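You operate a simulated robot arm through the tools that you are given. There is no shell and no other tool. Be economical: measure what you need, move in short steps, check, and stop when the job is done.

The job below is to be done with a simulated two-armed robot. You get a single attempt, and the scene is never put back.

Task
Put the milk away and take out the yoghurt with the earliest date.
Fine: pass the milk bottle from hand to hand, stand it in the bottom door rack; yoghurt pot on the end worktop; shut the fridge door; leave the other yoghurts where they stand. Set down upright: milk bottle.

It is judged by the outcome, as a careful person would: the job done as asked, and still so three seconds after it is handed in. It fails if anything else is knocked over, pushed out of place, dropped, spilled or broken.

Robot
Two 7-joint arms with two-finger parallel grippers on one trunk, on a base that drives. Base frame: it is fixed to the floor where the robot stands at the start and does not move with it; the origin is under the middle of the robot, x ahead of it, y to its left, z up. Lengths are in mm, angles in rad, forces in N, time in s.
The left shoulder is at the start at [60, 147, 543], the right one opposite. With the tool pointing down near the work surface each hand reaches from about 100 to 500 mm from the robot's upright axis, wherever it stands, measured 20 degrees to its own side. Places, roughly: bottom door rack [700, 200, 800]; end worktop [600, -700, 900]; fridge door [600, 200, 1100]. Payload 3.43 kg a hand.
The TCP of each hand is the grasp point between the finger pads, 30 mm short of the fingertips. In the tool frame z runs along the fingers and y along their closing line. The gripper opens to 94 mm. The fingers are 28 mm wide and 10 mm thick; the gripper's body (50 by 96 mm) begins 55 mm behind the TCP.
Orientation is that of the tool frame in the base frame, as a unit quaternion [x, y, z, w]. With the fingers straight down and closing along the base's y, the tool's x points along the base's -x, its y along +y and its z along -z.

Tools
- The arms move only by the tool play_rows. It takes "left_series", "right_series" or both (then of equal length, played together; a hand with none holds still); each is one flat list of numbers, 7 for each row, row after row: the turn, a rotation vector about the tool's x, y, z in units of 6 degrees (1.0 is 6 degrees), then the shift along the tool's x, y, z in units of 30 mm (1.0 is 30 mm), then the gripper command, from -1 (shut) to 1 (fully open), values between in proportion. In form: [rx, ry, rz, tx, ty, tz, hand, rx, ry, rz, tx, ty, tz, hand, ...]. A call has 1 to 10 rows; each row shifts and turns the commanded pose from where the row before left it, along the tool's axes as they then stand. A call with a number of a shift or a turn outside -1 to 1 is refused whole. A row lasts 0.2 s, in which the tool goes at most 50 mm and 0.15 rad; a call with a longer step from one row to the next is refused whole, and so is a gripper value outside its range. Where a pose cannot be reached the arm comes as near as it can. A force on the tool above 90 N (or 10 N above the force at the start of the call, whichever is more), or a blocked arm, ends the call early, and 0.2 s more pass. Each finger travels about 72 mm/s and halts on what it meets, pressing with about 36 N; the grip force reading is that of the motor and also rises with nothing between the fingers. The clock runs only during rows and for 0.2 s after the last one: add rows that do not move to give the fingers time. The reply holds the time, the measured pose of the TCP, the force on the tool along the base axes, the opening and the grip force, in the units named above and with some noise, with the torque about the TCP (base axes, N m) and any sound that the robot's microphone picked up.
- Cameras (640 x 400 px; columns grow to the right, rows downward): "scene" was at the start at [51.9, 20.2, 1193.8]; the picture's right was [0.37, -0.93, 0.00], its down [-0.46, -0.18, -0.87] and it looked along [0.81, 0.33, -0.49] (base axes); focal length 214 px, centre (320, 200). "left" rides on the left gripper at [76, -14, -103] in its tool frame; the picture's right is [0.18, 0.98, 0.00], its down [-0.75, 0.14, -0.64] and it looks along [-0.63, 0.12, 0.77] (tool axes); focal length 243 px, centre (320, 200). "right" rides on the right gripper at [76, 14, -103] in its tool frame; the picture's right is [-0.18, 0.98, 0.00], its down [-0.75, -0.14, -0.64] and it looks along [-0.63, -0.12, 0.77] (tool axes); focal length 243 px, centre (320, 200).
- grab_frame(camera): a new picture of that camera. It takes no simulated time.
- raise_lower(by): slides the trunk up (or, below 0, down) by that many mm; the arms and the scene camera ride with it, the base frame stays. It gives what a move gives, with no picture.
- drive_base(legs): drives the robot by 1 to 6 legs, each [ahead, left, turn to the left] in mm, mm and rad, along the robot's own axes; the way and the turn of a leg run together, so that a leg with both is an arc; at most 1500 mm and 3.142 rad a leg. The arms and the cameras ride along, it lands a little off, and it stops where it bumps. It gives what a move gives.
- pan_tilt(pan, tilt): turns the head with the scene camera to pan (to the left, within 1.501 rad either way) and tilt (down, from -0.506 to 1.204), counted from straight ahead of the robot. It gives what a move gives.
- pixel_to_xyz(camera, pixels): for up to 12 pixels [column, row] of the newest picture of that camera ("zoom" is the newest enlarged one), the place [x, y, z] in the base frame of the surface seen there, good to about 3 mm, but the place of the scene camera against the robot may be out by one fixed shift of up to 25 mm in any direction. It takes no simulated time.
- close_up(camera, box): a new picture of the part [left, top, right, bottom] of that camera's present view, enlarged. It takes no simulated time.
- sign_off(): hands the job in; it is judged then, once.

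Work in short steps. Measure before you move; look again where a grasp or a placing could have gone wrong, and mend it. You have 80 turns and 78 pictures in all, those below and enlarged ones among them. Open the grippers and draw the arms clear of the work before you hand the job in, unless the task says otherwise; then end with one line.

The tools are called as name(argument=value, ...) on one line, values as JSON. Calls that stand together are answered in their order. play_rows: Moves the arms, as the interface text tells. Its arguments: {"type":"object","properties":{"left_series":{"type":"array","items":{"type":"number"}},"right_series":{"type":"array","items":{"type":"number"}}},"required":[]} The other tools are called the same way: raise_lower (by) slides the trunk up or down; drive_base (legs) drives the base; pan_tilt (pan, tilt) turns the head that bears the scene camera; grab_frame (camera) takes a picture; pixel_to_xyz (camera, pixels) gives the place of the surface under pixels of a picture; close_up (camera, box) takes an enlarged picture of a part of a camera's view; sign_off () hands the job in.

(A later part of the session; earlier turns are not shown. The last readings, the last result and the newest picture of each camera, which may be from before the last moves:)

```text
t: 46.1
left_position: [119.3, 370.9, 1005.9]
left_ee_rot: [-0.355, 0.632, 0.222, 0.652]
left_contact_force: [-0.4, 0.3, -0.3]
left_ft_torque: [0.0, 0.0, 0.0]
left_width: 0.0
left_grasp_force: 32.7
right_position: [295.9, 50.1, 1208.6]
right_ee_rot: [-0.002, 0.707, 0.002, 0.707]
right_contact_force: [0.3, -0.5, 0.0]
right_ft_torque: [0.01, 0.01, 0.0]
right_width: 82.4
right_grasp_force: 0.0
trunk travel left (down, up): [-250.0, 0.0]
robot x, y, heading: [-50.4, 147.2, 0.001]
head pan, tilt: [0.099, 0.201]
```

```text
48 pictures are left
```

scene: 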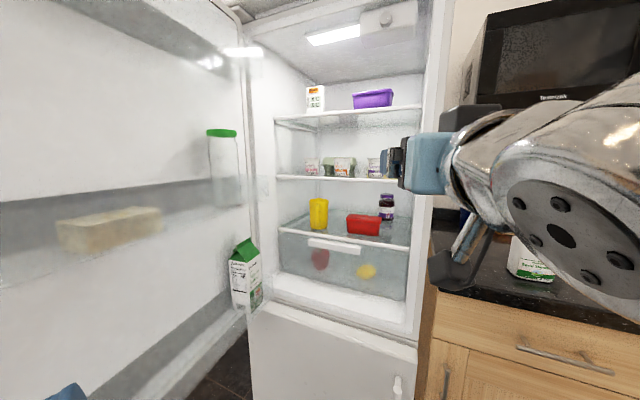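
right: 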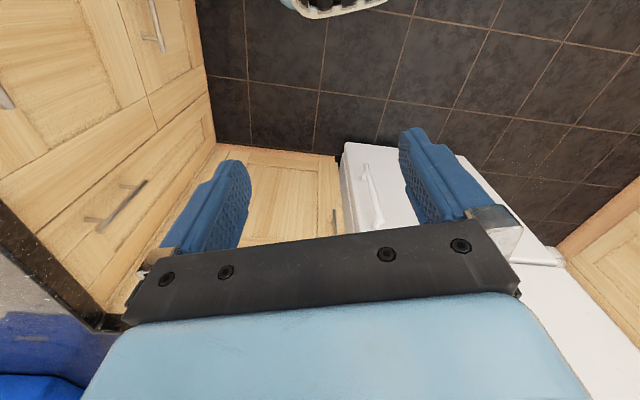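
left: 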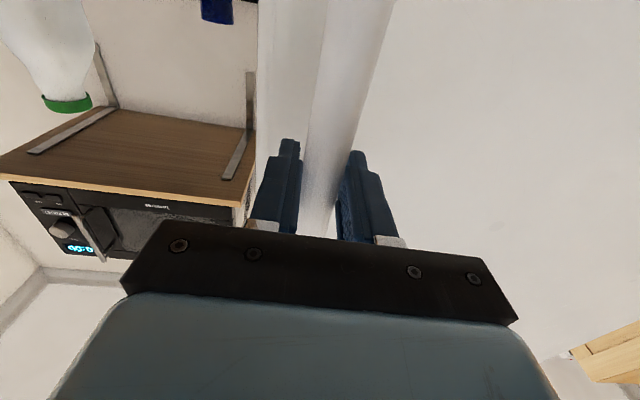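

Right hand is level and clear. Take the right hand camera view and re-measure the apricot pot.

grab_frame(camera="right")

close_up(camera="scene", box=[296, 140, 400, 205])

pixel_to_xyz(camera="zoom", pixels=[[70, 150], [110, 150], [250, 150], [300, 180], [360, 180], [300, 110], [350, 110], [470, 150], [300, 240], [200, 160], [395, 160]])

```text
47 pictures are left
```

right: 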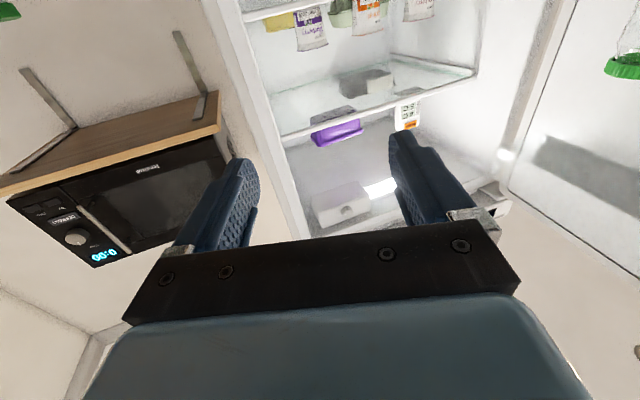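

```text
6.15 times, centred on (348, 172) of scene
```

zoom: 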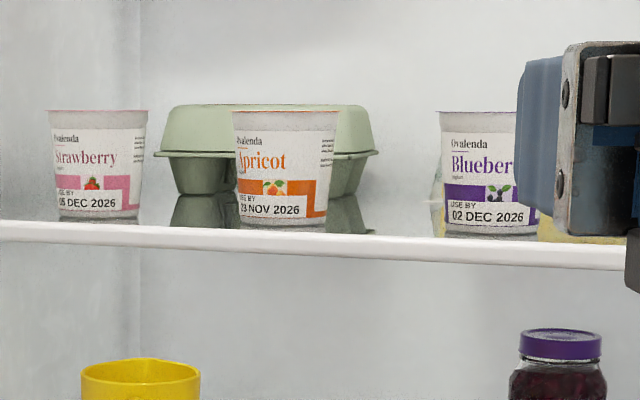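

```text
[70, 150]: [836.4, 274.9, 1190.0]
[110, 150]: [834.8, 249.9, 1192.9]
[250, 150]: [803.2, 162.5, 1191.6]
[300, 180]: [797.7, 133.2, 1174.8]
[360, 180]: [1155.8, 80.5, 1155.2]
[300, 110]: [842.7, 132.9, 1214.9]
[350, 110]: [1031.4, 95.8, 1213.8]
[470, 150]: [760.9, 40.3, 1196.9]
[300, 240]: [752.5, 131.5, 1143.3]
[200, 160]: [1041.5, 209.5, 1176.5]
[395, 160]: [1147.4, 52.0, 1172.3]
```

Egg box is ~200 mm behind the pot, so fingers have room. I measure the pot in the right camera to get it in the arm's frame.

pixel_to_xyz(camera="right", pixels=[[357, 20], [368, 20], [380, 20], [368, 33], [312, 30], [420, 8], [405, 8], [345, 15], [310, 46], [295, 125]])

close_up(camera="right", box=[280, 0, 460, 110])

```text
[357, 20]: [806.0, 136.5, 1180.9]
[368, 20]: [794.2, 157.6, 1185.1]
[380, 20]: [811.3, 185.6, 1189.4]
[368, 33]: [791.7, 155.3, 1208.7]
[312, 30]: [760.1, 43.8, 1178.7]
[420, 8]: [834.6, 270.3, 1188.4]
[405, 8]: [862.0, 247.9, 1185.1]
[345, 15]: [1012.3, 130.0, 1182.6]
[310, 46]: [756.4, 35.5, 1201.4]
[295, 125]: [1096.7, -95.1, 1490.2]
```

```text
3.56 times, centred on (370, 55) of right
```

zoom: 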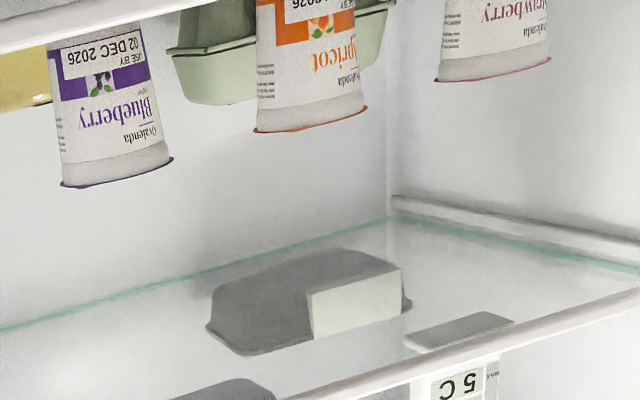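

Pot centre in arm frame ≈ (825,160), z 1150–1222. I yaw the right hand 12° right and shift it left, lower to ~1192, tuck the left hand forward-facing, then drive in.

play_rows(left_series=[1, 0, 0, 0, 0, 0, -1, 1, 0, 0, 0, 0, 0, -1, 1, 0, 0, 0, 0, 0, -1, 1, 0, 0, 0, 0, 0, -1, 1, 0, 0, 0, 0, 0, -1, 1, 0, 0, 0, -1, 0, -1, 1, 0, 0, 0, -1, 0, -1], right_series=[0, 0, 0, 0.25, 1, 0, 0.6, 0, 0, 0, 0.25, 1, 0, 0.6, 0, 0, 0, 0, 1, 0, 0.6, 1, 0, 0, 0, 0, 0, 0.6, 1, 0, 0, 0, 0, 0, 0.6, 0, 0, 0, 0, 0, 0, 0.6, 0, 0, 0, 0, 0, 0, 0.6])

drive_base(legs=[[180, 0, 0]])

grab_frame(camera="scene")

```text
t: 47.9
left_position: [135.9, 312.2, 1016.3]
left_ee_rot: [-0.097, 0.67, -0.022, 0.736]
left_contact_force: [0.4, -0.1, 1.1]
left_ft_torque: [-0.02, -0.01, 0.02]
left_width: 0.1
left_grasp_force: 33.1
right_position: [319.1, 102.4, 1184.0]
right_ee_rot: [0.098, 0.726, -0.051, 0.678]
right_contact_force: [-0.2, 0.0, -0.5]
right_ft_torque: [-0.02, 0.03, -0.03]
right_width: 75.1
right_grasp_force: 0.2
trunk travel left (down, up): [-250.0, 0.0]
robot x, y, heading: [-48.3, 143.3, 0.003]
head pan, tilt: [0.099, 0.201]
stopped in row 7 (right hand): the arm was blocked; the commanded pose is now the measured one
```

```text
t: 49.4
left_position: [313.2, 314.8, 1016.2]
left_ee_rot: [-0.099, 0.67, -0.019, 0.736]
left_contact_force: [0.0, 0.3, 1.6]
left_ft_torque: [-0.04, -0.01, 0.01]
left_width: 0.1
left_grasp_force: 33.7
right_position: [498.6, 106.9, 1182.7]
right_ee_rot: [0.095, 0.727, -0.05, 0.678]
right_contact_force: [-0.2, 0.9, -0.2]
right_ft_torque: [0.02, -0.01, -0.02]
right_width: 75.3
right_grasp_force: 0.0
trunk travel left (down, up): [-250.0, 0.0]
robot x, y, heading: [133.7, 147.4, 0.009]
head pan, tilt: [0.099, 0.201]
```

```text
44 pictures are left
```

scene: 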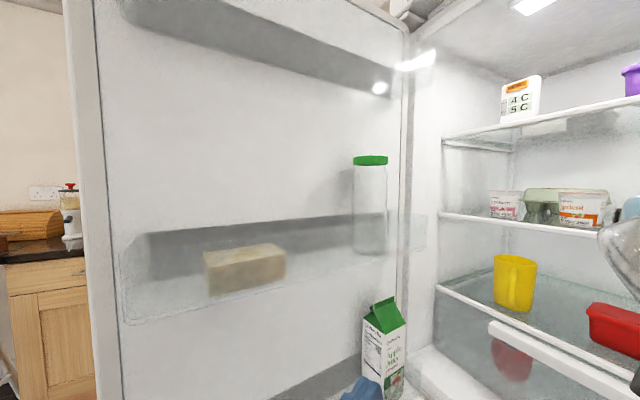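

The picture seems panned much further left than reported; I check with known points before moving on.

pixel_to_xyz(camera="scene", pixels=[[580, 212], [503, 205], [385, 380], [90, 200], [625, 210], [160, 250]])

pan_tilt(pan=0.0, tilt=0.3)

grab_frame(camera="scene")

```text
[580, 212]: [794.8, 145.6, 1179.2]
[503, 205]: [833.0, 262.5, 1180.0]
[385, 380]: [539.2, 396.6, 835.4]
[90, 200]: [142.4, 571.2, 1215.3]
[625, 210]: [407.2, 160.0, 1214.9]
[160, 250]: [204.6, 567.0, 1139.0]
```

```text
t: 50.1
left_position: [313.0, 314.1, 1017.9]
left_ee_rot: [-0.098, 0.67, -0.02, 0.736]
left_contact_force: [-0.8, 0.0, 0.4]
left_ft_torque: [0.01, 0.0, 0.01]
left_width: 0.3
left_grasp_force: 33.4
right_position: [497.8, 107.8, 1183.6]
right_ee_rot: [0.094, 0.726, -0.05, 0.679]
right_contact_force: [0.2, 0.0, -0.3]
right_ft_torque: [-0.01, 0.04, 0.04]
right_width: 75.1
right_grasp_force: 0.0
trunk travel left (down, up): [-250.0, 0.0]
robot x, y, heading: [129.9, 145.2, 0.006]
head pan, tilt: [0.0, 0.3]
```

```text
43 pictures are left
```

scene: 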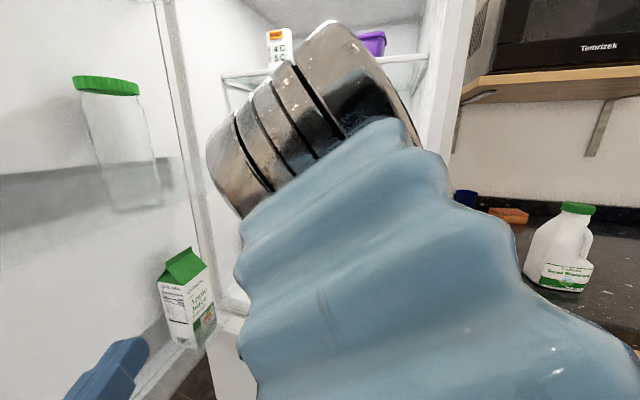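

The head had been nudged by the right elbow when the hand crossed; resetting the pan fixed it. I back off and turn the robot left 0.45 so the pot lies straight ahead of the right shoulder, then bring the hand back to the arm's own side.

drive_base(legs=[[-170, -60, 0], [0, -40, 0.45]])

play_rows(right_series=[0, 0, 0, 0, -1, 0, 0.6, 0, 0, 0, 0, -1, 0, 0.6, 0, 0, 0, 0, -1, 0, 0.6, 0, 0, 0, 0, -1, 0, 0.6])

grab_frame(camera="scene")

```text
t: 52.9
left_position: [59.2, 277.4, 1016.8]
left_ee_rot: [-0.246, 0.631, 0.146, 0.721]
left_contact_force: [-0.1, -0.7, -0.6]
left_ft_torque: [-0.01, 0.0, -0.02]
left_width: 0.0
left_grasp_force: 32.9
right_position: [316.5, 170.5, 1182.7]
right_ee_rot: [-0.07, 0.729, 0.102, 0.673]
right_contact_force: [0.4, -0.4, -0.7]
right_ft_torque: [0.0, -0.02, 0.0]
right_width: 75.0
right_grasp_force: 0.1
trunk travel left (down, up): [-250.0, 0.0]
robot x, y, heading: [-30.5, 40.7, 0.465]
head pan, tilt: [0.0, 0.3]
```

```text
t: 53.9
left_position: [59.3, 277.1, 1015.9]
left_ee_rot: [-0.246, 0.63, 0.145, 0.722]
left_contact_force: [-0.1, 0.2, -1.1]
left_ft_torque: [-0.01, 0.0, -0.01]
left_width: 0.0
left_grasp_force: 32.7
right_position: [344.9, 51.6, 1175.2]
right_ee_rot: [-0.07, 0.729, 0.102, 0.673]
right_contact_force: [0.5, -0.3, -0.8]
right_ft_torque: [-0.01, 0.02, -0.02]
right_width: 75.0
right_grasp_force: 0.1
trunk travel left (down, up): [-250.0, 0.0]
robot x, y, heading: [-32.0, 43.2, 0.463]
head pan, tilt: [0.0, 0.3]
```

```text
42 pictures are left
```

scene: 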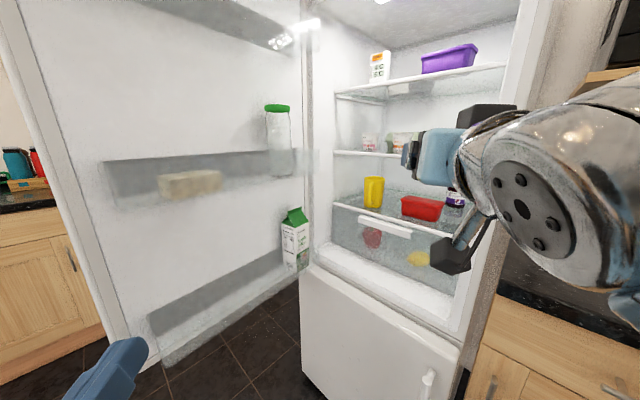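

Hand at (345,52,1175) yaw +14°. I yaw it 24° right so the fingers go in square between the pots, then drive in diagonally.

play_rows(right_series=[1, 0, 0, 0, 0, 0, 0.6, 1, 0, 0, 0, 0, 0, 0.6, 1, 0, 0, 0, 0, 0, 0.6, 1, 0, 0, -0.4, 0, 0, 0.6])

drive_base(legs=[[180, -70, 0]])

grab_frame(camera="scene")

grab_frame(camera="right")

```text
t: 54.9
left_position: [59.0, 277.5, 1017.1]
left_ee_rot: [-0.246, 0.631, 0.145, 0.722]
left_contact_force: [-0.2, -0.3, 0.8]
left_ft_torque: [0.0, 0.02, -0.01]
left_width: 0.2
left_grasp_force: 33.4
right_position: [342.0, 47.4, 1188.5]
right_ee_rot: [0.061, 0.744, -0.016, 0.665]
right_contact_force: [0.4, 0.0, 0.5]
right_ft_torque: [-0.01, 0.0, 0.02]
right_width: 75.2
right_grasp_force: 0.1
trunk travel left (down, up): [-250.0, 0.0]
robot x, y, heading: [-31.1, 46.2, 0.459]
head pan, tilt: [0.0, 0.3]
```

```text
t: 56.5
left_position: [251.3, 294.7, 1016.4]
left_ee_rot: [-0.247, 0.63, 0.146, 0.722]
left_contact_force: [0.1, 0.6, -0.1]
left_ft_torque: [0.01, -0.01, -0.04]
left_width: 0.0
left_grasp_force: 32.8
right_position: [535.4, 64.6, 1193.0]
right_ee_rot: [0.06, 0.742, -0.013, 0.667]
right_contact_force: [-1.0, -0.6, -0.3]
right_ft_torque: [-0.01, 0.03, 0.01]
right_width: 75.1
right_grasp_force: 0.1
trunk travel left (down, up): [-250.0, 0.0]
robot x, y, heading: [159.4, 63.7, 0.458]
head pan, tilt: [0.0, 0.3]
```

```text
41 pictures are left
```

scene: 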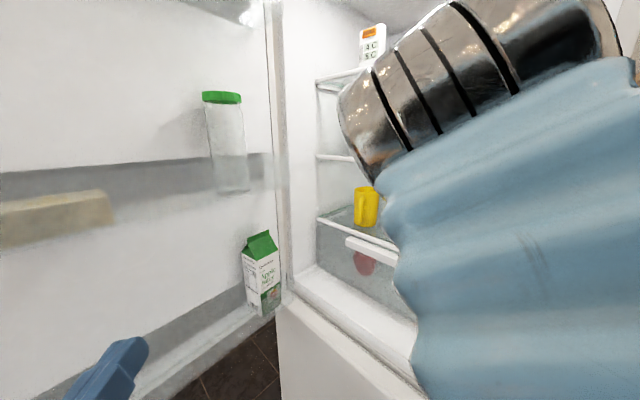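

```text
40 pictures are left
```

right: 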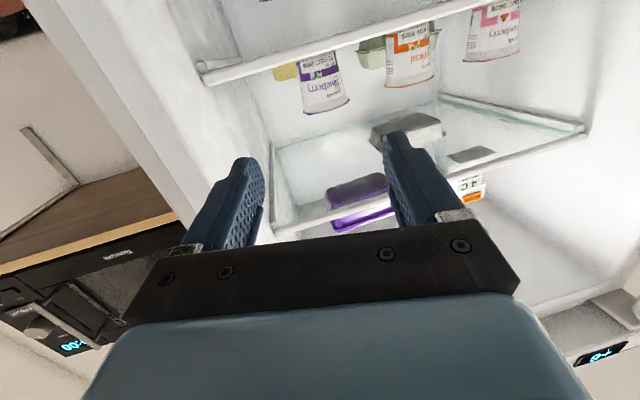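

Hand is at (535,65,1193), pitched 6° down, yaw −6°. I measure the pots in the right camera.

pixel_to_xyz(camera="right", pixels=[[390, 60], [411, 60], [432, 60], [411, 78], [411, 40], [320, 90], [345, 85], [470, 40], [490, 40], [370, 60], [400, 20]])

```text
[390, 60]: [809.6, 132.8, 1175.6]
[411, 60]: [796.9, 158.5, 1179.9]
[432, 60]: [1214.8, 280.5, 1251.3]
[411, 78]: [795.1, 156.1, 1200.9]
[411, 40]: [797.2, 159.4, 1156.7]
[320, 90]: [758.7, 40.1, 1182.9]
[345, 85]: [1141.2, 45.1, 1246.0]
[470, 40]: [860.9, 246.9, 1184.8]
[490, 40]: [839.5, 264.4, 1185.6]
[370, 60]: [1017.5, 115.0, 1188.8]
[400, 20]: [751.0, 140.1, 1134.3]
```

Pot centre ≈ (827,158). I extend toward it 150 mm along the straight line and re-check.

play_rows(right_series=[0, 0, 0, -0.07, 0.41, 0.91, 0.6, 0, 0, 0, -0.07, 0.41, 0.91, 0.6, 0, 0, 0, -0.07, 0.41, 0.91, 0.6, 0, 0, 0, -0.07, 0.41, 0.91, 0.6, 0, 0, 0, -0.07, 0.41, 0.91, 0.6])

pan_tilt(pan=-0.3, tilt=0.9)

grab_frame(camera="scene")

```text
t: 57.7
left_position: [252.2, 295.0, 1016.5]
left_ee_rot: [-0.246, 0.631, 0.146, 0.721]
left_contact_force: [-0.8, 0.1, -0.1]
left_ft_torque: [-0.01, 0.08, -0.04]
left_width: 0.1
left_grasp_force: 32.7
right_position: [678.5, 112.2, 1191.7]
right_ee_rot: [0.06, 0.742, -0.015, 0.667]
right_contact_force: [-0.1, 0.1, 0.4]
right_ft_torque: [-0.02, 0.02, 0.0]
right_width: 75.5
right_grasp_force: 0.2
trunk travel left (down, up): [-250.0, 0.0]
robot x, y, heading: [163.2, 64.3, 0.464]
head pan, tilt: [0.0, 0.3]
```

```text
t: 58.7
left_position: [251.1, 294.6, 1016.3]
left_ee_rot: [-0.247, 0.63, 0.147, 0.721]
left_contact_force: [0.3, -0.3, 0.4]
left_ft_torque: [0.02, -0.01, 0.0]
left_width: 0.0
left_grasp_force: 33.1
right_position: [678.3, 111.5, 1192.4]
right_ee_rot: [0.06, 0.742, -0.014, 0.668]
right_contact_force: [-0.7, -0.6, -0.3]
right_ft_torque: [0.01, -0.01, 0.04]
right_width: 75.3
right_grasp_force: 0.2
trunk travel left (down, up): [-250.0, 0.0]
robot x, y, heading: [160.6, 62.9, 0.465]
head pan, tilt: [-0.3, 0.901]
```

```text
39 pictures are left
```

scene: 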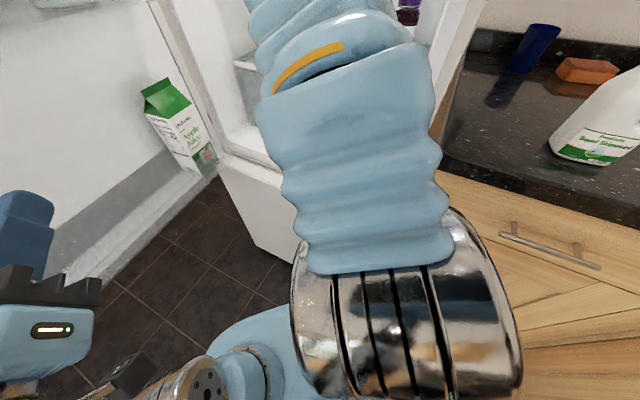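

Fine so far. I shift the hand 45 mm left to line up with the pot, then creep the base 55 mm closer along world x.

play_rows(right_series=[0, 0, 0, 0, 0.8, 0, 0.6, 0, 0, 0, 0, 0.8, 0, 0.6])

drive_base(legs=[[50, -25, 0]])

grab_frame(camera="right")

```text
t: 59.3
left_position: [252.0, 294.3, 1016.7]
left_ee_rot: [-0.248, 0.629, 0.147, 0.722]
left_contact_force: [0.0, 0.3, 0.7]
left_ft_torque: [-0.01, -0.01, 0.0]
left_width: 0.0
left_grasp_force: 33.3
right_position: [682.5, 160.1, 1195.1]
right_ee_rot: [0.06, 0.742, -0.014, 0.668]
right_contact_force: [-0.1, -0.7, -0.8]
right_ft_torque: [-0.02, 0.03, 0.01]
right_width: 75.3
right_grasp_force: 0.1
trunk travel left (down, up): [-250.0, 0.0]
robot x, y, heading: [161.7, 63.7, 0.464]
head pan, tilt: [-0.3, 0.901]
```

```text
t: 60.2
left_position: [283.2, 296.9, 1015.9]
left_ee_rot: [-0.246, 0.631, 0.145, 0.721]
left_contact_force: [-0.6, -0.4, -0.1]
left_ft_torque: [-0.06, -0.04, -0.01]
left_width: 0.1
left_grasp_force: 32.3
right_position: [716.7, 158.9, 1194.5]
right_ee_rot: [0.064, 0.743, -0.017, 0.666]
right_contact_force: [-0.1, 0.6, 0.0]
right_ft_torque: [0.01, -0.01, -0.01]
right_width: 75.3
right_grasp_force: 0.0
trunk travel left (down, up): [-250.0, 0.0]
robot x, y, heading: [192.4, 63.3, 0.456]
head pan, tilt: [-0.3, 0.901]
stopped in leg 1: the robot was blocked; the commanded pose is now the measured one
```

```text
38 pictures are left
```

right: 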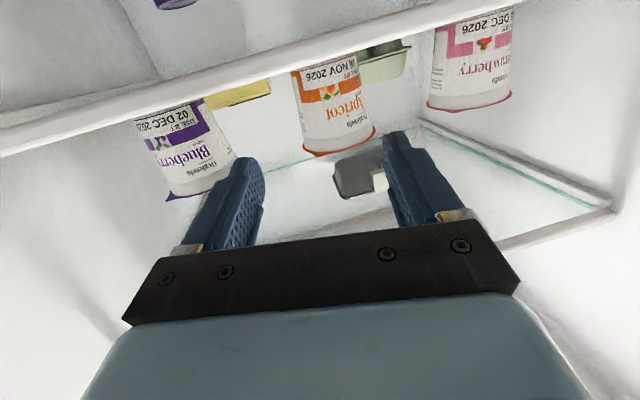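

Base gently touched the fridge base at x≈192; no further. The pot is centred between the fingers; I extend 90 mm in world x.

play_rows(right_series=[0, 0, 0, -0.07, 0.1, 0.988, 0.6, 0, 0, 0, -0.07, 0.1, 0.988, 0.6, 0, 0, 0, -0.07, 0.1, 0.988, 0.6])

grab_frame(camera="right")

```text
t: 61.0
left_position: [284.6, 296.7, 1016.4]
left_ee_rot: [-0.246, 0.631, 0.146, 0.721]
left_contact_force: [0.7, 0.6, -0.5]
left_ft_torque: [0.03, -0.01, 0.01]
left_width: 0.0
left_grasp_force: 33.0
right_position: [805.3, 157.4, 1190.4]
right_ee_rot: [0.063, 0.742, -0.017, 0.667]
right_contact_force: [-1.4, -0.3, 1.1]
right_ft_torque: [-0.01, 0.03, 0.0]
right_width: 75.2
right_grasp_force: 0.1
trunk travel left (down, up): [-250.0, 0.0]
robot x, y, heading: [192.3, 62.9, 0.463]
head pan, tilt: [-0.3, 0.901]
```

```text
37 pictures are left
```

right: 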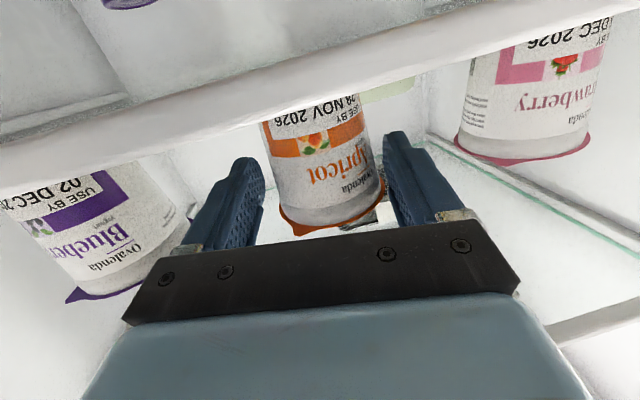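

Reached (805,157,1190); pot lies between the fingers. Advance 15 mm more and close.

play_rows(right_series=[0, 0, 0, -0.04, 0.1, 0.5, 0.6, 0, 0, 0, 0, 0, 0, 0, 0, 0, 0, 0, 0, 0, -1, 0, 0, 0, 0, 0, 0, -1, 0, 0, 0, 0, 0, 0, -1])

grab_frame(camera="right")

```text
t: 62.2
left_position: [283.3, 296.0, 1016.1]
left_ee_rot: [-0.246, 0.631, 0.145, 0.721]
left_contact_force: [-0.3, -0.1, -0.7]
left_ft_torque: [-0.03, 0.0, 0.0]
left_width: 0.0
left_grasp_force: 33.0
right_position: [819.5, 159.0, 1189.2]
right_ee_rot: [0.064, 0.743, -0.016, 0.666]
right_contact_force: [0.4, -0.4, -0.8]
right_ft_torque: [0.03, 0.04, 0.03]
right_width: 65.8
right_grasp_force: 36.4
trunk travel left (down, up): [-250.0, 0.0]
robot x, y, heading: [191.2, 62.5, 0.456]
head pan, tilt: [-0.3, 0.901]
```

```text
36 pictures are left
```

right: 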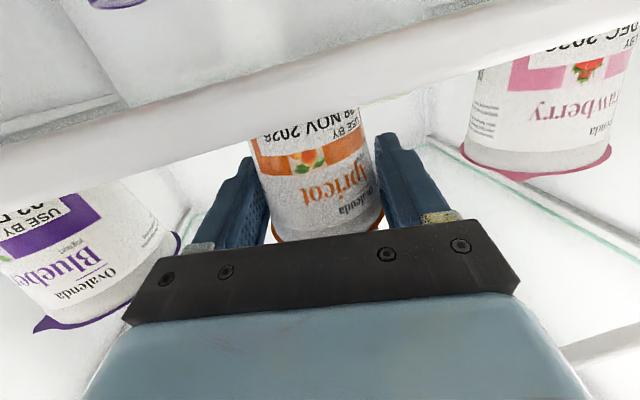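

Gripped at 65.8 mm. Lift ~18 mm and withdraw along the same line.

play_rows(right_series=[0, 0, 0, -0.6, 0, 0, -1, 0, 0, 0, 0.05, -0.1, -0.988, -1, 0, 0, 0, 0.05, -0.1, -0.988, -1, 0, 0, 0, 0.05, -0.1, -0.988, -1, 0, 0, 0, 0.05, -0.1, -0.988, -1, 0, 0, 0, 0.05, -0.1, -0.988, -1])

grab_frame(camera="right")

```text
t: 63.6
left_position: [285.4, 296.2, 1016.5]
left_ee_rot: [-0.246, 0.631, 0.145, 0.721]
left_contact_force: [0.4, 0.4, 0.3]
left_ft_torque: [0.0, -0.02, 0.03]
left_width: 0.0
left_grasp_force: 33.0
right_position: [673.7, 157.6, 1216.4]
right_ee_rot: [0.064, 0.743, -0.016, 0.666]
right_contact_force: [1.3, -0.3, -1.8]
right_ft_torque: [0.04, 0.01, -0.05]
right_width: 65.7
right_grasp_force: 36.0
trunk travel left (down, up): [-250.0, 0.0]
robot x, y, heading: [190.0, 61.0, 0.457]
head pan, tilt: [-0.3, 0.901]
```

```text
35 pictures are left
```

right: 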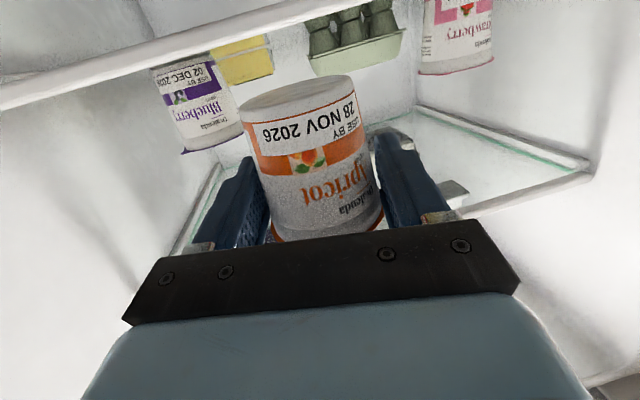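

Pot is held upright and clear; the other pots haven't moved. I back straight out of the fridge and turn to face the end worktop squarely.

drive_base(legs=[[-290, 140, 0], [0, 0, -0.75]])

pan_tilt(pan=-0.2, tilt=0.45)

grab_frame(camera="scene")

```text
t: 67.8
left_position: [96.1, 164.1, 1016.0]
left_ee_rot: [0.003, 0.677, -0.13, 0.724]
left_contact_force: [0.8, -0.7, 0.2]
left_ft_torque: [0.01, 0.02, -0.02]
left_width: 0.1
left_grasp_force: 32.9
right_position: [285.9, -203.8, 1217.8]
right_ee_rot: [0.332, 0.667, -0.261, 0.614]
right_contact_force: [-0.5, -0.8, -0.5]
right_ft_torque: [0.0, 0.02, 0.03]
right_width: 65.8
right_grasp_force: 36.2
trunk travel left (down, up): [-250.0, 0.0]
robot x, y, heading: [-133.1, 54.0, -0.293]
head pan, tilt: [-0.3, 0.901]
```

```text
t: 68.7
left_position: [95.2, 162.6, 1017.2]
left_ee_rot: [0.002, 0.677, -0.13, 0.724]
left_contact_force: [-0.5, 0.5, 0.4]
left_ft_torque: [0.02, 0.02, 0.01]
left_width: 0.1
left_grasp_force: 33.2
right_position: [286.1, -204.4, 1216.1]
right_ee_rot: [0.331, 0.667, -0.26, 0.614]
right_contact_force: [0.0, 0.2, -0.8]
right_ft_torque: [0.0, 0.0, 0.03]
right_width: 65.9
right_grasp_force: 36.5
trunk travel left (down, up): [-250.0, 0.0]
robot x, y, heading: [-132.4, 52.7, -0.298]
head pan, tilt: [-0.201, 0.45]
```

```text
34 pictures are left
```

scene: 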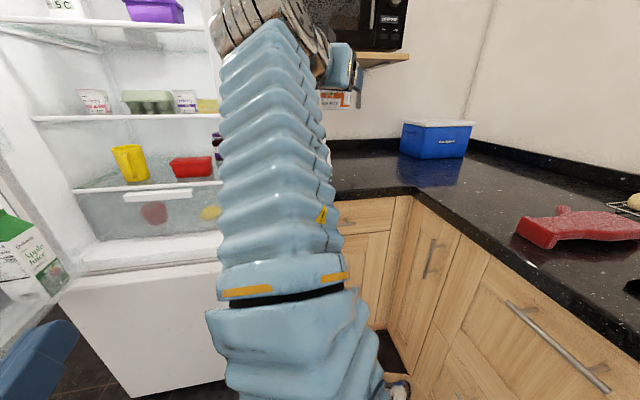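

Only the apricot is gone from the shelf. I lower the right hand ~210 mm and yaw it back to square, and measure the worktop edges.

play_rows(right_series=[-1, 0, 0, 1, 0, 0, -1, -1, 0, 0, 1, 0, 0, -1, -1, 0, 0, 1, 0, 0, -1, -1, 0, 0, 1, 0, 0, -1, -1, 0, 0, 1, 0, 0, -1, 0, 0, 0, 1, 0, 0, -1, 0, 0, 0, 0.6, 0, 0, -1])

grab_frame(camera="scene")

pixel_to_xyz(camera="scene", pixels=[[345, 194], [365, 191], [390, 188], [414, 188], [440, 205], [480, 230], [540, 275], [420, 155], [405, 145], [470, 155], [380, 170]])

```text
t: 69.6
left_position: [94.6, 164.8, 1016.6]
left_ee_rot: [0.004, 0.677, -0.13, 0.724]
left_contact_force: [0.9, 0.4, 0.4]
left_ft_torque: [0.02, 0.03, -0.01]
left_width: 0.1
left_grasp_force: 33.1
right_position: [293.9, -278.0, 1093.5]
right_ee_rot: [0.291, 0.698, -0.209, 0.62]
right_contact_force: [0.1, 0.8, -1.2]
right_ft_torque: [0.01, 0.01, -0.02]
right_width: 65.4
right_grasp_force: 36.2
trunk travel left (down, up): [-250.0, 0.0]
robot x, y, heading: [-129.5, 58.0, -0.294]
head pan, tilt: [-0.201, 0.45]
stopped in row 4 (right hand): the arm was blocked; the commanded pose is now the measured one
```

```text
33 pictures are left
```

scene: 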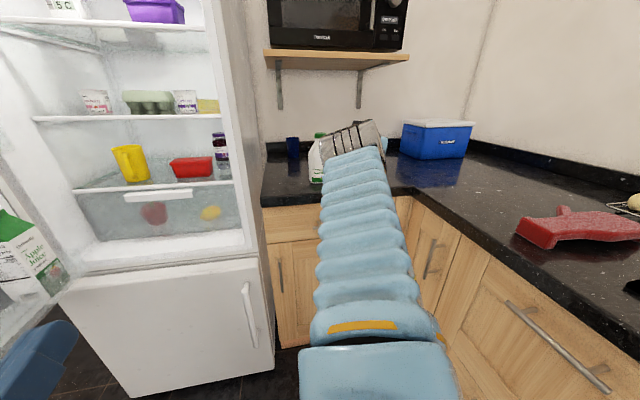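

```text
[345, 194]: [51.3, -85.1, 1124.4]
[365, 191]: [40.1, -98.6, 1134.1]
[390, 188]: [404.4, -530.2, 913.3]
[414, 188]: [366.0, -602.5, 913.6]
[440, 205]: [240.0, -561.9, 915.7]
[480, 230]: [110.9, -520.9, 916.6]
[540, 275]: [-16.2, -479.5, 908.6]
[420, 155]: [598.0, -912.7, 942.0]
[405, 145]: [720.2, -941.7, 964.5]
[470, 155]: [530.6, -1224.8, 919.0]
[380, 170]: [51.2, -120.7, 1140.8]
```

The arm stopped at a joint limit, but the hand's yaw (−41°) is usable. I place by driving to put the hand just inside the front edge of the end worktop (target TCP ≈ (491,−467)), then use the trunk to lower.

drive_base(legs=[[245, -123, 0]])

raise_lower(by=-90)

grab_frame(camera="right")

grab_frame(camera="scene")

```text
t: 71.5
left_position: [297.7, -24.6, 1016.7]
left_ee_rot: [0.002, 0.677, -0.13, 0.725]
left_contact_force: [-0.1, -0.4, 0.6]
left_ft_torque: [0.02, -0.01, -0.04]
left_width: 0.0
left_grasp_force: 32.8
right_position: [496.0, -465.8, 1095.8]
right_ee_rot: [0.29, 0.699, -0.207, 0.62]
right_contact_force: [-0.4, 0.1, -1.7]
right_ft_torque: [0.04, -0.04, -0.01]
right_width: 65.5
right_grasp_force: 35.3
trunk travel left (down, up): [-250.0, 0.0]
robot x, y, heading: [72.1, -134.1, -0.296]
head pan, tilt: [-0.201, 0.45]
```

```text
t: 72.8
left_position: [296.8, -24.4, 927.4]
left_ee_rot: [0.003, 0.677, -0.13, 0.724]
left_contact_force: [-0.8, -0.5, -0.1]
left_ft_torque: [0.01, -0.01, 0.01]
left_width: 0.0
left_grasp_force: 32.6
right_position: [495.7, -466.5, 1004.0]
right_ee_rot: [0.29, 0.699, -0.207, 0.621]
right_contact_force: [-0.3, 0.2, -1.6]
right_ft_torque: [0.01, 0.03, -0.03]
right_width: 65.6
right_grasp_force: 35.7
trunk travel left (down, up): [-160.0, 90.0]
robot x, y, heading: [76.3, -133.0, -0.297]
head pan, tilt: [-0.201, 0.45]
```

```text
32 pictures are left
```

right: 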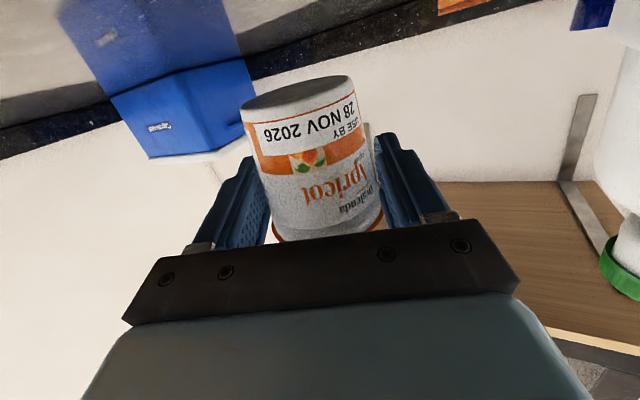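

```text
31 pictures are left
```

scene: 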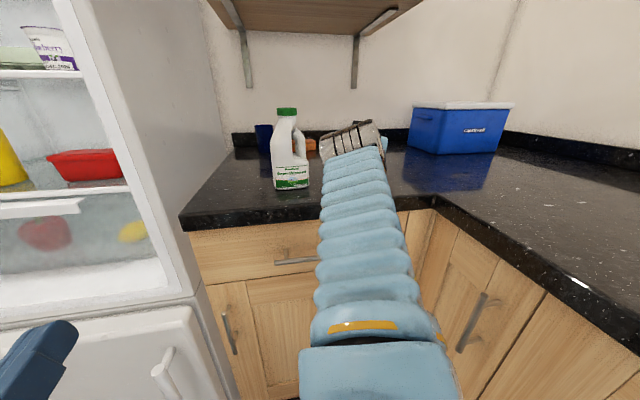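

The pot is over the worktop near its front edge. I measure the worktop height and edges with both cameras.

pixel_to_xyz(camera="right", pixels=[[30, 90], [60, 30], [300, 30], [380, 20], [625, 285], [615, 230], [300, 98], [340, 90]])

pixel_to_xyz(camera="scene", pixels=[[312, 206], [230, 215], [432, 197], [410, 199], [290, 195], [300, 200], [290, 188], [276, 170], [307, 170], [287, 110], [400, 185]])

```text
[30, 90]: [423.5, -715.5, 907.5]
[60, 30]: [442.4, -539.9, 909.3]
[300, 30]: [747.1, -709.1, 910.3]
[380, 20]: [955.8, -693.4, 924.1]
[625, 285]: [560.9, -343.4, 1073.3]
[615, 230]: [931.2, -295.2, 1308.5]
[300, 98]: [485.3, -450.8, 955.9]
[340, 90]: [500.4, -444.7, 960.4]
```

```text
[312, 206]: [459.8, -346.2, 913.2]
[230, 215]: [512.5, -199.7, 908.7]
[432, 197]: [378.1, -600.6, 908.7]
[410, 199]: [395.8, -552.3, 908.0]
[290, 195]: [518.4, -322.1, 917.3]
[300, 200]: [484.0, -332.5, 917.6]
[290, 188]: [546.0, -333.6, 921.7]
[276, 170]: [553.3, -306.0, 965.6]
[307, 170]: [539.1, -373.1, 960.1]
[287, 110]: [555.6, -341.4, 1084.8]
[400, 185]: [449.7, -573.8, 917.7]
```

Worktop is at z≈908; pot bottom ≈ 957 with TCP at 1004. The camera under the hand would just miss the worktop edge, so I back off 18 mm for margin, then lower 42.

drive_base(legs=[[-18, 0, 0]])

raise_lower(by=-40)

grab_frame(camera="right")

```text
t: 73.5
left_position: [280.0, -19.0, 926.8]
left_ee_rot: [0.004, 0.677, -0.13, 0.724]
left_contact_force: [0.2, 0.0, 0.6]
left_ft_torque: [0.0, -0.02, 0.01]
left_width: 0.0
left_grasp_force: 32.6
right_position: [478.9, -461.1, 1004.3]
right_ee_rot: [0.29, 0.698, -0.207, 0.621]
right_contact_force: [-0.1, -0.5, -1.0]
right_ft_torque: [-0.02, 0.04, 0.01]
right_width: 65.4
right_grasp_force: 35.7
trunk travel left (down, up): [-160.0, 90.0]
robot x, y, heading: [56.5, -126.3, -0.294]
head pan, tilt: [-0.201, 0.45]
```

```text
t: 74.4
left_position: [279.8, -18.9, 886.7]
left_ee_rot: [0.003, 0.677, -0.13, 0.724]
left_contact_force: [-0.3, 0.3, 0.7]
left_ft_torque: [0.03, -0.03, 0.02]
left_width: 0.1
left_grasp_force: 32.8
right_position: [478.8, -461.6, 965.0]
right_ee_rot: [0.29, 0.698, -0.207, 0.621]
right_contact_force: [0.1, -0.3, -1.7]
right_ft_torque: [0.03, -0.01, -0.03]
right_width: 65.3
right_grasp_force: 36.6
trunk travel left (down, up): [-120.0, 130.0]
robot x, y, heading: [53.7, -130.6, -0.294]
head pan, tilt: [-0.201, 0.45]
```

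```text
30 pictures are left
```

right: 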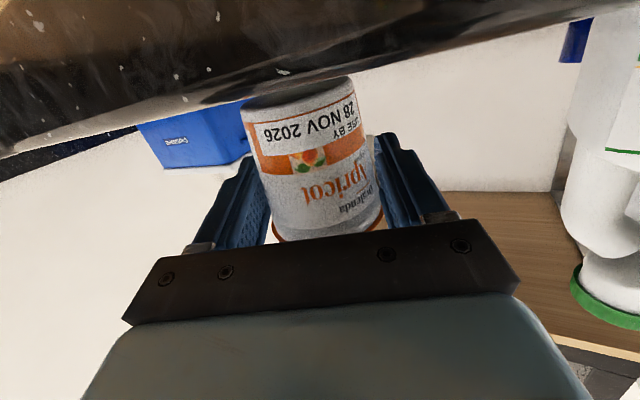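

Lower in small steps watching force.

raise_lower(by=-9)

raise_lower(by=-4)

raise_lower(by=-3)

```text
t: 74.9
left_position: [279.3, -19.0, 877.6]
left_ee_rot: [0.004, 0.677, -0.13, 0.724]
left_contact_force: [-0.4, -0.8, -0.1]
left_ft_torque: [0.05, 0.01, 0.0]
left_width: 0.0
left_grasp_force: 33.5
right_position: [479.1, -460.2, 957.9]
right_ee_rot: [0.289, 0.697, -0.207, 0.622]
right_contact_force: [3.1, 0.3, 15.6]
right_ft_torque: [-0.46, -0.35, 0.02]
right_width: 65.1
right_grasp_force: 36.1
trunk travel left (down, up): [-111.0, 139.0]
robot x, y, heading: [55.2, -126.7, -0.291]
head pan, tilt: [-0.201, 0.45]
```

```text
t: 75.5
left_position: [279.3, -17.8, 874.1]
left_ee_rot: [0.003, 0.677, -0.131, 0.725]
left_contact_force: [-0.4, 0.0, -0.1]
left_ft_torque: [0.01, 0.0, 0.01]
left_width: 0.0
left_grasp_force: 33.5
right_position: [478.1, -458.8, 953.0]
right_ee_rot: [0.288, 0.697, -0.207, 0.623]
right_contact_force: [-3.2, 7.8, 19.1]
right_ft_torque: [-0.29, -0.05, -0.01]
right_width: 64.4
right_grasp_force: 35.4
trunk travel left (down, up): [-107.0, 143.0]
robot x, y, heading: [52.6, -129.7, -0.297]
head pan, tilt: [-0.201, 0.45]
```

```text
t: 76.0
left_position: [278.8, -17.6, 870.7]
left_ee_rot: [0.001, 0.676, -0.13, 0.725]
left_contact_force: [0.0, 0.2, -1.0]
left_ft_torque: [0.01, -0.01, -0.02]
left_width: 0.0
left_grasp_force: 32.8
right_position: [478.5, -459.7, 949.6]
right_ee_rot: [0.289, 0.698, -0.208, 0.622]
right_contact_force: [-3.2, 7.2, 18.5]
right_ft_torque: [-0.25, -0.07, 0.0]
right_width: 63.2
right_grasp_force: 36.3
trunk travel left (down, up): [-104.0, 146.0]
robot x, y, heading: [52.0, -127.0, -0.291]
head pan, tilt: [-0.201, 0.45]
```

Contact made (18 N up). Now open gently, and look.

play_rows(right_series=[0, 0, 0, 0, 0, 0, 0.45, 0, 0, 0, 0, 0, 0, 0.6, 0, 0, 0, 0, 0, 0, 0.75, 0, 0, 0, 0, 0, 0, 0.9])

grab_frame(camera="right")

```text
t: 77.0
left_position: [279.5, -18.6, 870.7]
left_ee_rot: [0.003, 0.677, -0.13, 0.724]
left_contact_force: [0.0, 0.1, 0.6]
left_ft_torque: [0.01, 0.02, -0.05]
left_width: 0.0
left_grasp_force: 33.5
right_position: [480.1, -461.3, 948.4]
right_ee_rot: [0.29, 0.698, -0.208, 0.621]
right_contact_force: [-0.7, 0.4, 0.0]
right_ft_torque: [0.02, 0.02, -0.01]
right_width: 89.4
right_grasp_force: 0.2
trunk travel left (down, up): [-104.0, 146.0]
robot x, y, heading: [49.7, -125.1, -0.291]
head pan, tilt: [-0.201, 0.45]
```

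```text
29 pictures are left
```

right: 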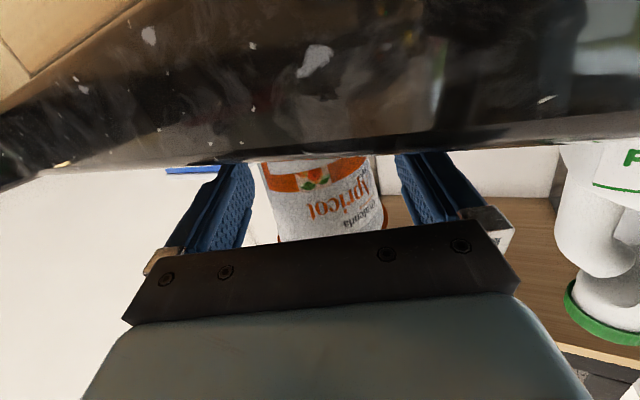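

Pot stands free, upright. I withdraw the hand straight back along the tool, clear of the worktop.

play_rows(right_series=[0, 0, 0, 0, 0, -0.5, 1, 0, 0, 0, 0, 0, -1, 1, 0, 0, 0, 0, 0, -1, 1, 0, 0, 0, 0, 0, -1, 1, 0, 0, 0, 0, 0, -1, 1, 0, 0, 0, 0, 0, -1, 1])

drive_base(legs=[[-150, 60, 0]])

grab_frame(camera="scene")

```text
t: 77.8
left_position: [280.1, -18.3, 871.2]
left_ee_rot: [0.002, 0.677, -0.13, 0.725]
left_contact_force: [-0.8, 0.4, 0.1]
left_ft_torque: [0.07, 0.02, -0.05]
left_width: 0.4
left_grasp_force: 33.2
right_position: [433.7, -508.7, 934.7]
right_ee_rot: [0.356, 0.694, -0.234, 0.58]
right_contact_force: [4.1, 1.3, 16.4]
right_ft_torque: [-0.8, 0.25, 0.26]
right_width: 91.6
right_grasp_force: 0.1
trunk travel left (down, up): [-104.0, 146.0]
robot x, y, heading: [53.4, -126.5, -0.293]
head pan, tilt: [-0.201, 0.45]
stopped in row 4 (right hand): the arm was blocked; the commanded pose is now the measured one
```

```text
t: 79.2
left_position: [157.9, 80.4, 869.3]
left_ee_rot: [0.002, 0.677, -0.129, 0.724]
left_contact_force: [0.2, 0.9, -0.3]
left_ft_torque: [-0.01, 0.03, -0.01]
left_width: 0.1
left_grasp_force: 33.2
right_position: [311.0, -411.9, 931.7]
right_ee_rot: [0.359, 0.696, -0.232, 0.577]
right_contact_force: [-0.4, 0.0, 0.0]
right_ft_torque: [-0.01, -0.03, 0.02]
right_width: 94.0
right_grasp_force: 0.1
trunk travel left (down, up): [-104.0, 146.0]
robot x, y, heading: [-71.1, -29.0, -0.295]
head pan, tilt: [-0.201, 0.45]
```

```text
28 pictures are left
```

scene: 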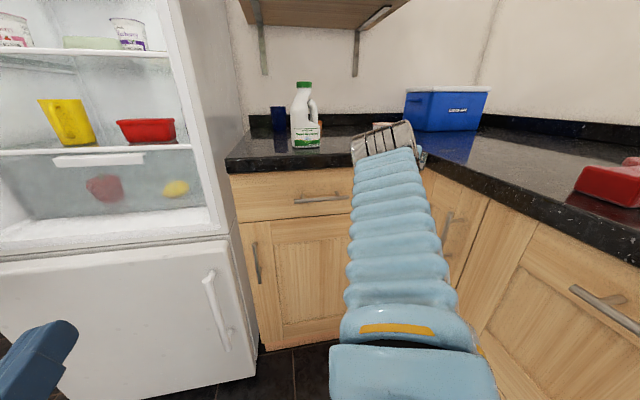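

The arm twisted sideways while retracting; I must check the pot. I look through the right camera.

grab_frame(camera="right")

raise_lower(by=146)

grab_frame(camera="scene")

```text
27 pictures are left
```

right: 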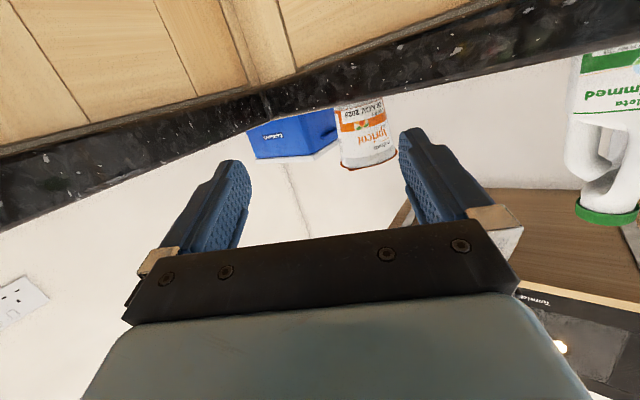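

```text
t: 80.9
left_position: [158.0, 80.6, 1015.9]
left_ee_rot: [0.004, 0.677, -0.131, 0.724]
left_contact_force: [0.6, 0.0, 0.5]
left_ft_torque: [0.0, -0.03, 0.02]
left_width: 0.0
left_grasp_force: 33.2
right_position: [309.4, -412.9, 1077.2]
right_ee_rot: [0.359, 0.696, -0.232, 0.577]
right_contact_force: [0.4, 0.2, -0.7]
right_ft_torque: [0.0, 0.02, -0.03]
right_width: 94.1
right_grasp_force: 0.0
trunk travel left (down, up): [-250.0, 0.0]
robot x, y, heading: [-65.5, -27.7, -0.295]
head pan, tilt: [-0.201, 0.45]
```

```text
26 pictures are left
```

scene: 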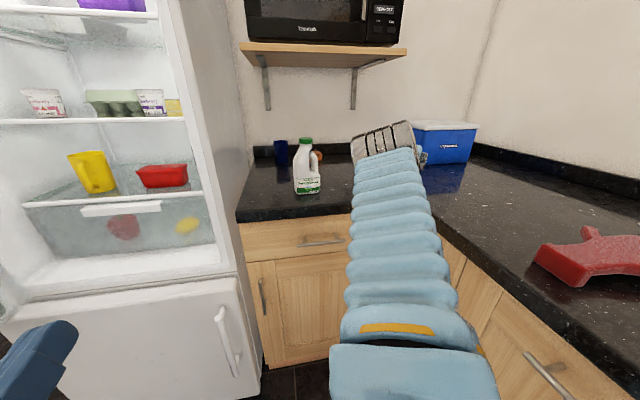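

The pot stands upright on the worktop. Next the milk: I reshape the right arm into a pitched-down pose (≈40°) in front of its own shoulder for gripping the bottle body from the front.

play_rows(right_series=[0, 1, 0, 0, 0, -0.5, 1, 0, 1, 0, 0, 0, -0.5, 1, 0, 1, 0, 0, 0, 0, 1, 0, 1, 0, 0, 0, 0, 1, 0, 1, 0, 0, 0, 0, 1])

play_rows(right_series=[-0.73, 0, -0.68, 0.8, 0.7, 0, 1, -0.73, 0, -0.68, 0.8, 0.7, 0, 1, -0.73, 0, -0.68, 0.8, 0.7, 0, 1, -0.73, 0, -0.68, 0.8, 0.6, 0, 1, -0.73, 0, -0.68, 0.8, 0.6, 0, 1])

grab_frame(camera="scene")

```text
t: 82.1
left_position: [157.8, 79.9, 1015.8]
left_ee_rot: [0.002, 0.677, -0.13, 0.725]
left_contact_force: [-0.6, -0.7, 0.7]
left_ft_torque: [0.01, -0.02, -0.04]
left_width: 0.2
left_grasp_force: 33.0
right_position: [291.5, -388.0, 1086.0]
right_ee_rot: [0.407, 0.822, -0.13, 0.376]
right_contact_force: [-0.4, 0.5, 0.1]
right_ft_torque: [-0.03, 0.0, 0.02]
right_width: 94.1
right_grasp_force: 0.0
trunk travel left (down, up): [-250.0, 0.0]
robot x, y, heading: [-66.9, -29.0, -0.292]
head pan, tilt: [-0.201, 0.45]
```

```text
t: 83.3
left_position: [157.0, 80.0, 1016.9]
left_ee_rot: [0.004, 0.677, -0.13, 0.724]
left_contact_force: [0.4, 0.2, 0.3]
left_ft_torque: [0.0, 0.0, -0.01]
left_width: 0.0
left_grasp_force: 33.3
right_position: [299.1, -258.2, 1006.5]
right_ee_rot: [0.177, 0.89, -0.038, 0.418]
right_contact_force: [-0.1, -0.2, 0.2]
right_ft_torque: [-0.03, 0.02, 0.01]
right_width: 93.9
right_grasp_force: 0.2
trunk travel left (down, up): [-250.0, 0.0]
robot x, y, heading: [-70.1, -26.5, -0.294]
head pan, tilt: [-0.201, 0.45]
```

```text
25 pictures are left
```

scene: 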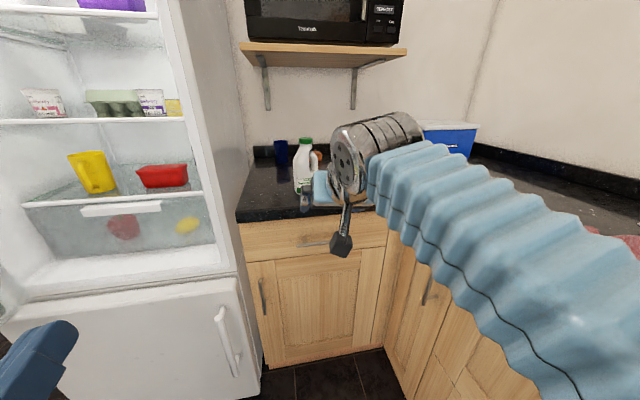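

Good pose: pitch −40°, yaw −16°. I remove a small roll, lower to ~955, and measure the bottle with the right camera.

play_rows(right_series=[0, 0, -1, 0.65, 0, 0.55, 1, 0, 0, 0, 0.65, 0, 0.55, 1])

grab_frame(camera="right")

```text
t: 83.9
left_position: [157.8, 81.2, 1016.0]
left_ee_rot: [0.002, 0.677, -0.129, 0.725]
left_contact_force: [-0.5, 0.0, 0.1]
left_ft_torque: [0.02, -0.05, 0.01]
left_width: 0.0
left_grasp_force: 33.0
right_position: [297.4, -255.5, 956.4]
right_ee_rot: [0.129, 0.898, -0.059, 0.416]
right_contact_force: [-0.2, 0.0, -0.3]
right_ft_torque: [0.02, -0.02, 0.0]
right_width: 94.2
right_grasp_force: 0.0
trunk travel left (down, up): [-250.0, 0.0]
robot x, y, heading: [-71.4, -30.1, -0.289]
head pan, tilt: [-0.201, 0.45]
```

```text
24 pictures are left
```

right: 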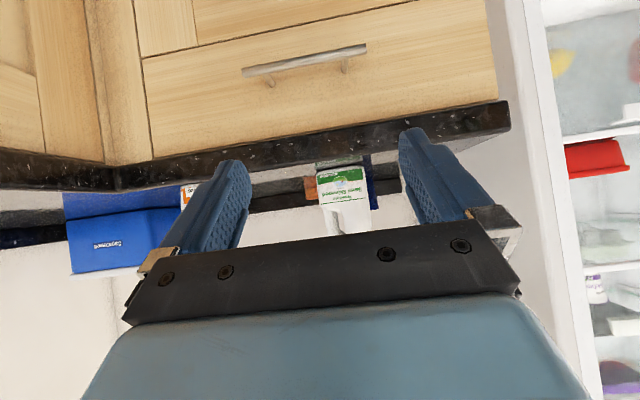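

The bottle appears between the fingers at (342,188). Measure it.

pixel_to_xyz(camera="right", pixels=[[322, 190], [342, 185], [360, 175], [342, 172], [342, 205], [340, 164], [335, 145], [187, 190], [190, 205]])

close_up(camera="right", box=[290, 130, 400, 240])

```text
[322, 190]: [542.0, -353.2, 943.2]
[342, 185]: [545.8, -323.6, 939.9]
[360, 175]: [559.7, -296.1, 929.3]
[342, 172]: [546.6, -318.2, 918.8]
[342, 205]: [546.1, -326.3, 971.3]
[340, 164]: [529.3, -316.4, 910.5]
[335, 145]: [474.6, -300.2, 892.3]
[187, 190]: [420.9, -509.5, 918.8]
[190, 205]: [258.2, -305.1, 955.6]
```

```text
3.64 times, centred on (345, 185) of right
```

zoom: 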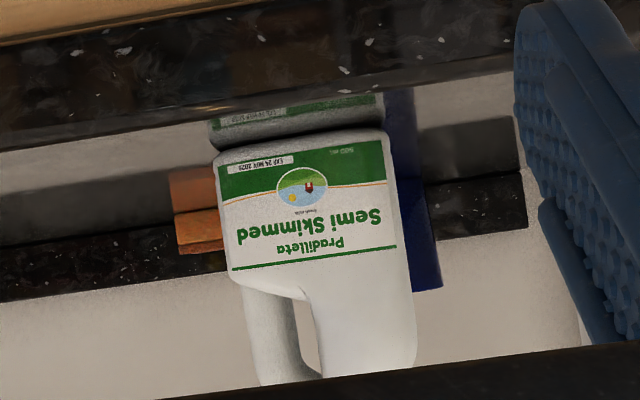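

Bottle front face is around (546,−325), ~72 wide. The direct line is nearly straight ahead; I drive 190 mm and re-measure.

drive_base(legs=[[190, 5, 0]])

grab_frame(camera="right")

pixel_to_xyz(camera="right", pixels=[[290, 160], [300, 160], [330, 150], [345, 150], [360, 150], [310, 135], [330, 120], [370, 150], [375, 160], [325, 170]])

```text
t: 85.5
left_position: [342.4, 28.2, 1017.0]
left_ee_rot: [0.004, 0.677, -0.13, 0.724]
left_contact_force: [0.3, 0.0, -0.2]
left_ft_torque: [0.0, 0.01, 0.04]
left_width: 0.1
left_grasp_force: 33.3
right_position: [481.1, -307.3, 956.2]
right_ee_rot: [0.132, 0.898, -0.061, 0.416]
right_contact_force: [-0.3, 0.1, -0.1]
right_ft_torque: [-0.01, 0.02, 0.04]
right_width: 93.9
right_grasp_force: 0.1
trunk travel left (down, up): [-250.0, 0.0]
robot x, y, heading: [115.3, -78.3, -0.296]
head pan, tilt: [-0.201, 0.45]
```

```text
22 pictures are left
```

right: 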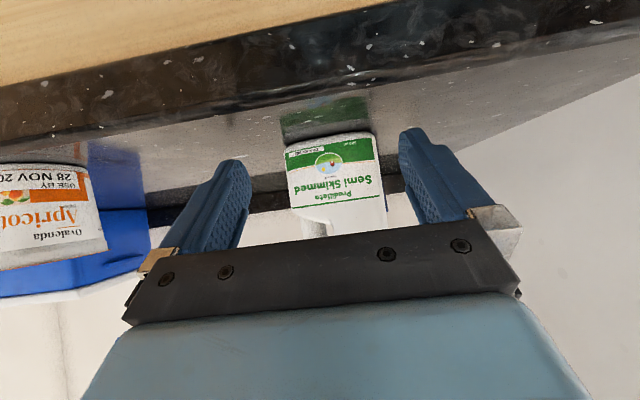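

```text
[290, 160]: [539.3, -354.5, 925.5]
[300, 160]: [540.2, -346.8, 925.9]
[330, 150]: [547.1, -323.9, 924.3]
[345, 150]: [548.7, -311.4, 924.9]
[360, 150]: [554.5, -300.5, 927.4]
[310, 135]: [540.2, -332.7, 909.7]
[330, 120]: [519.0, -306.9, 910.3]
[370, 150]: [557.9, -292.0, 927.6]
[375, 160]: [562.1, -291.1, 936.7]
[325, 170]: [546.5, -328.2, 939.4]
```

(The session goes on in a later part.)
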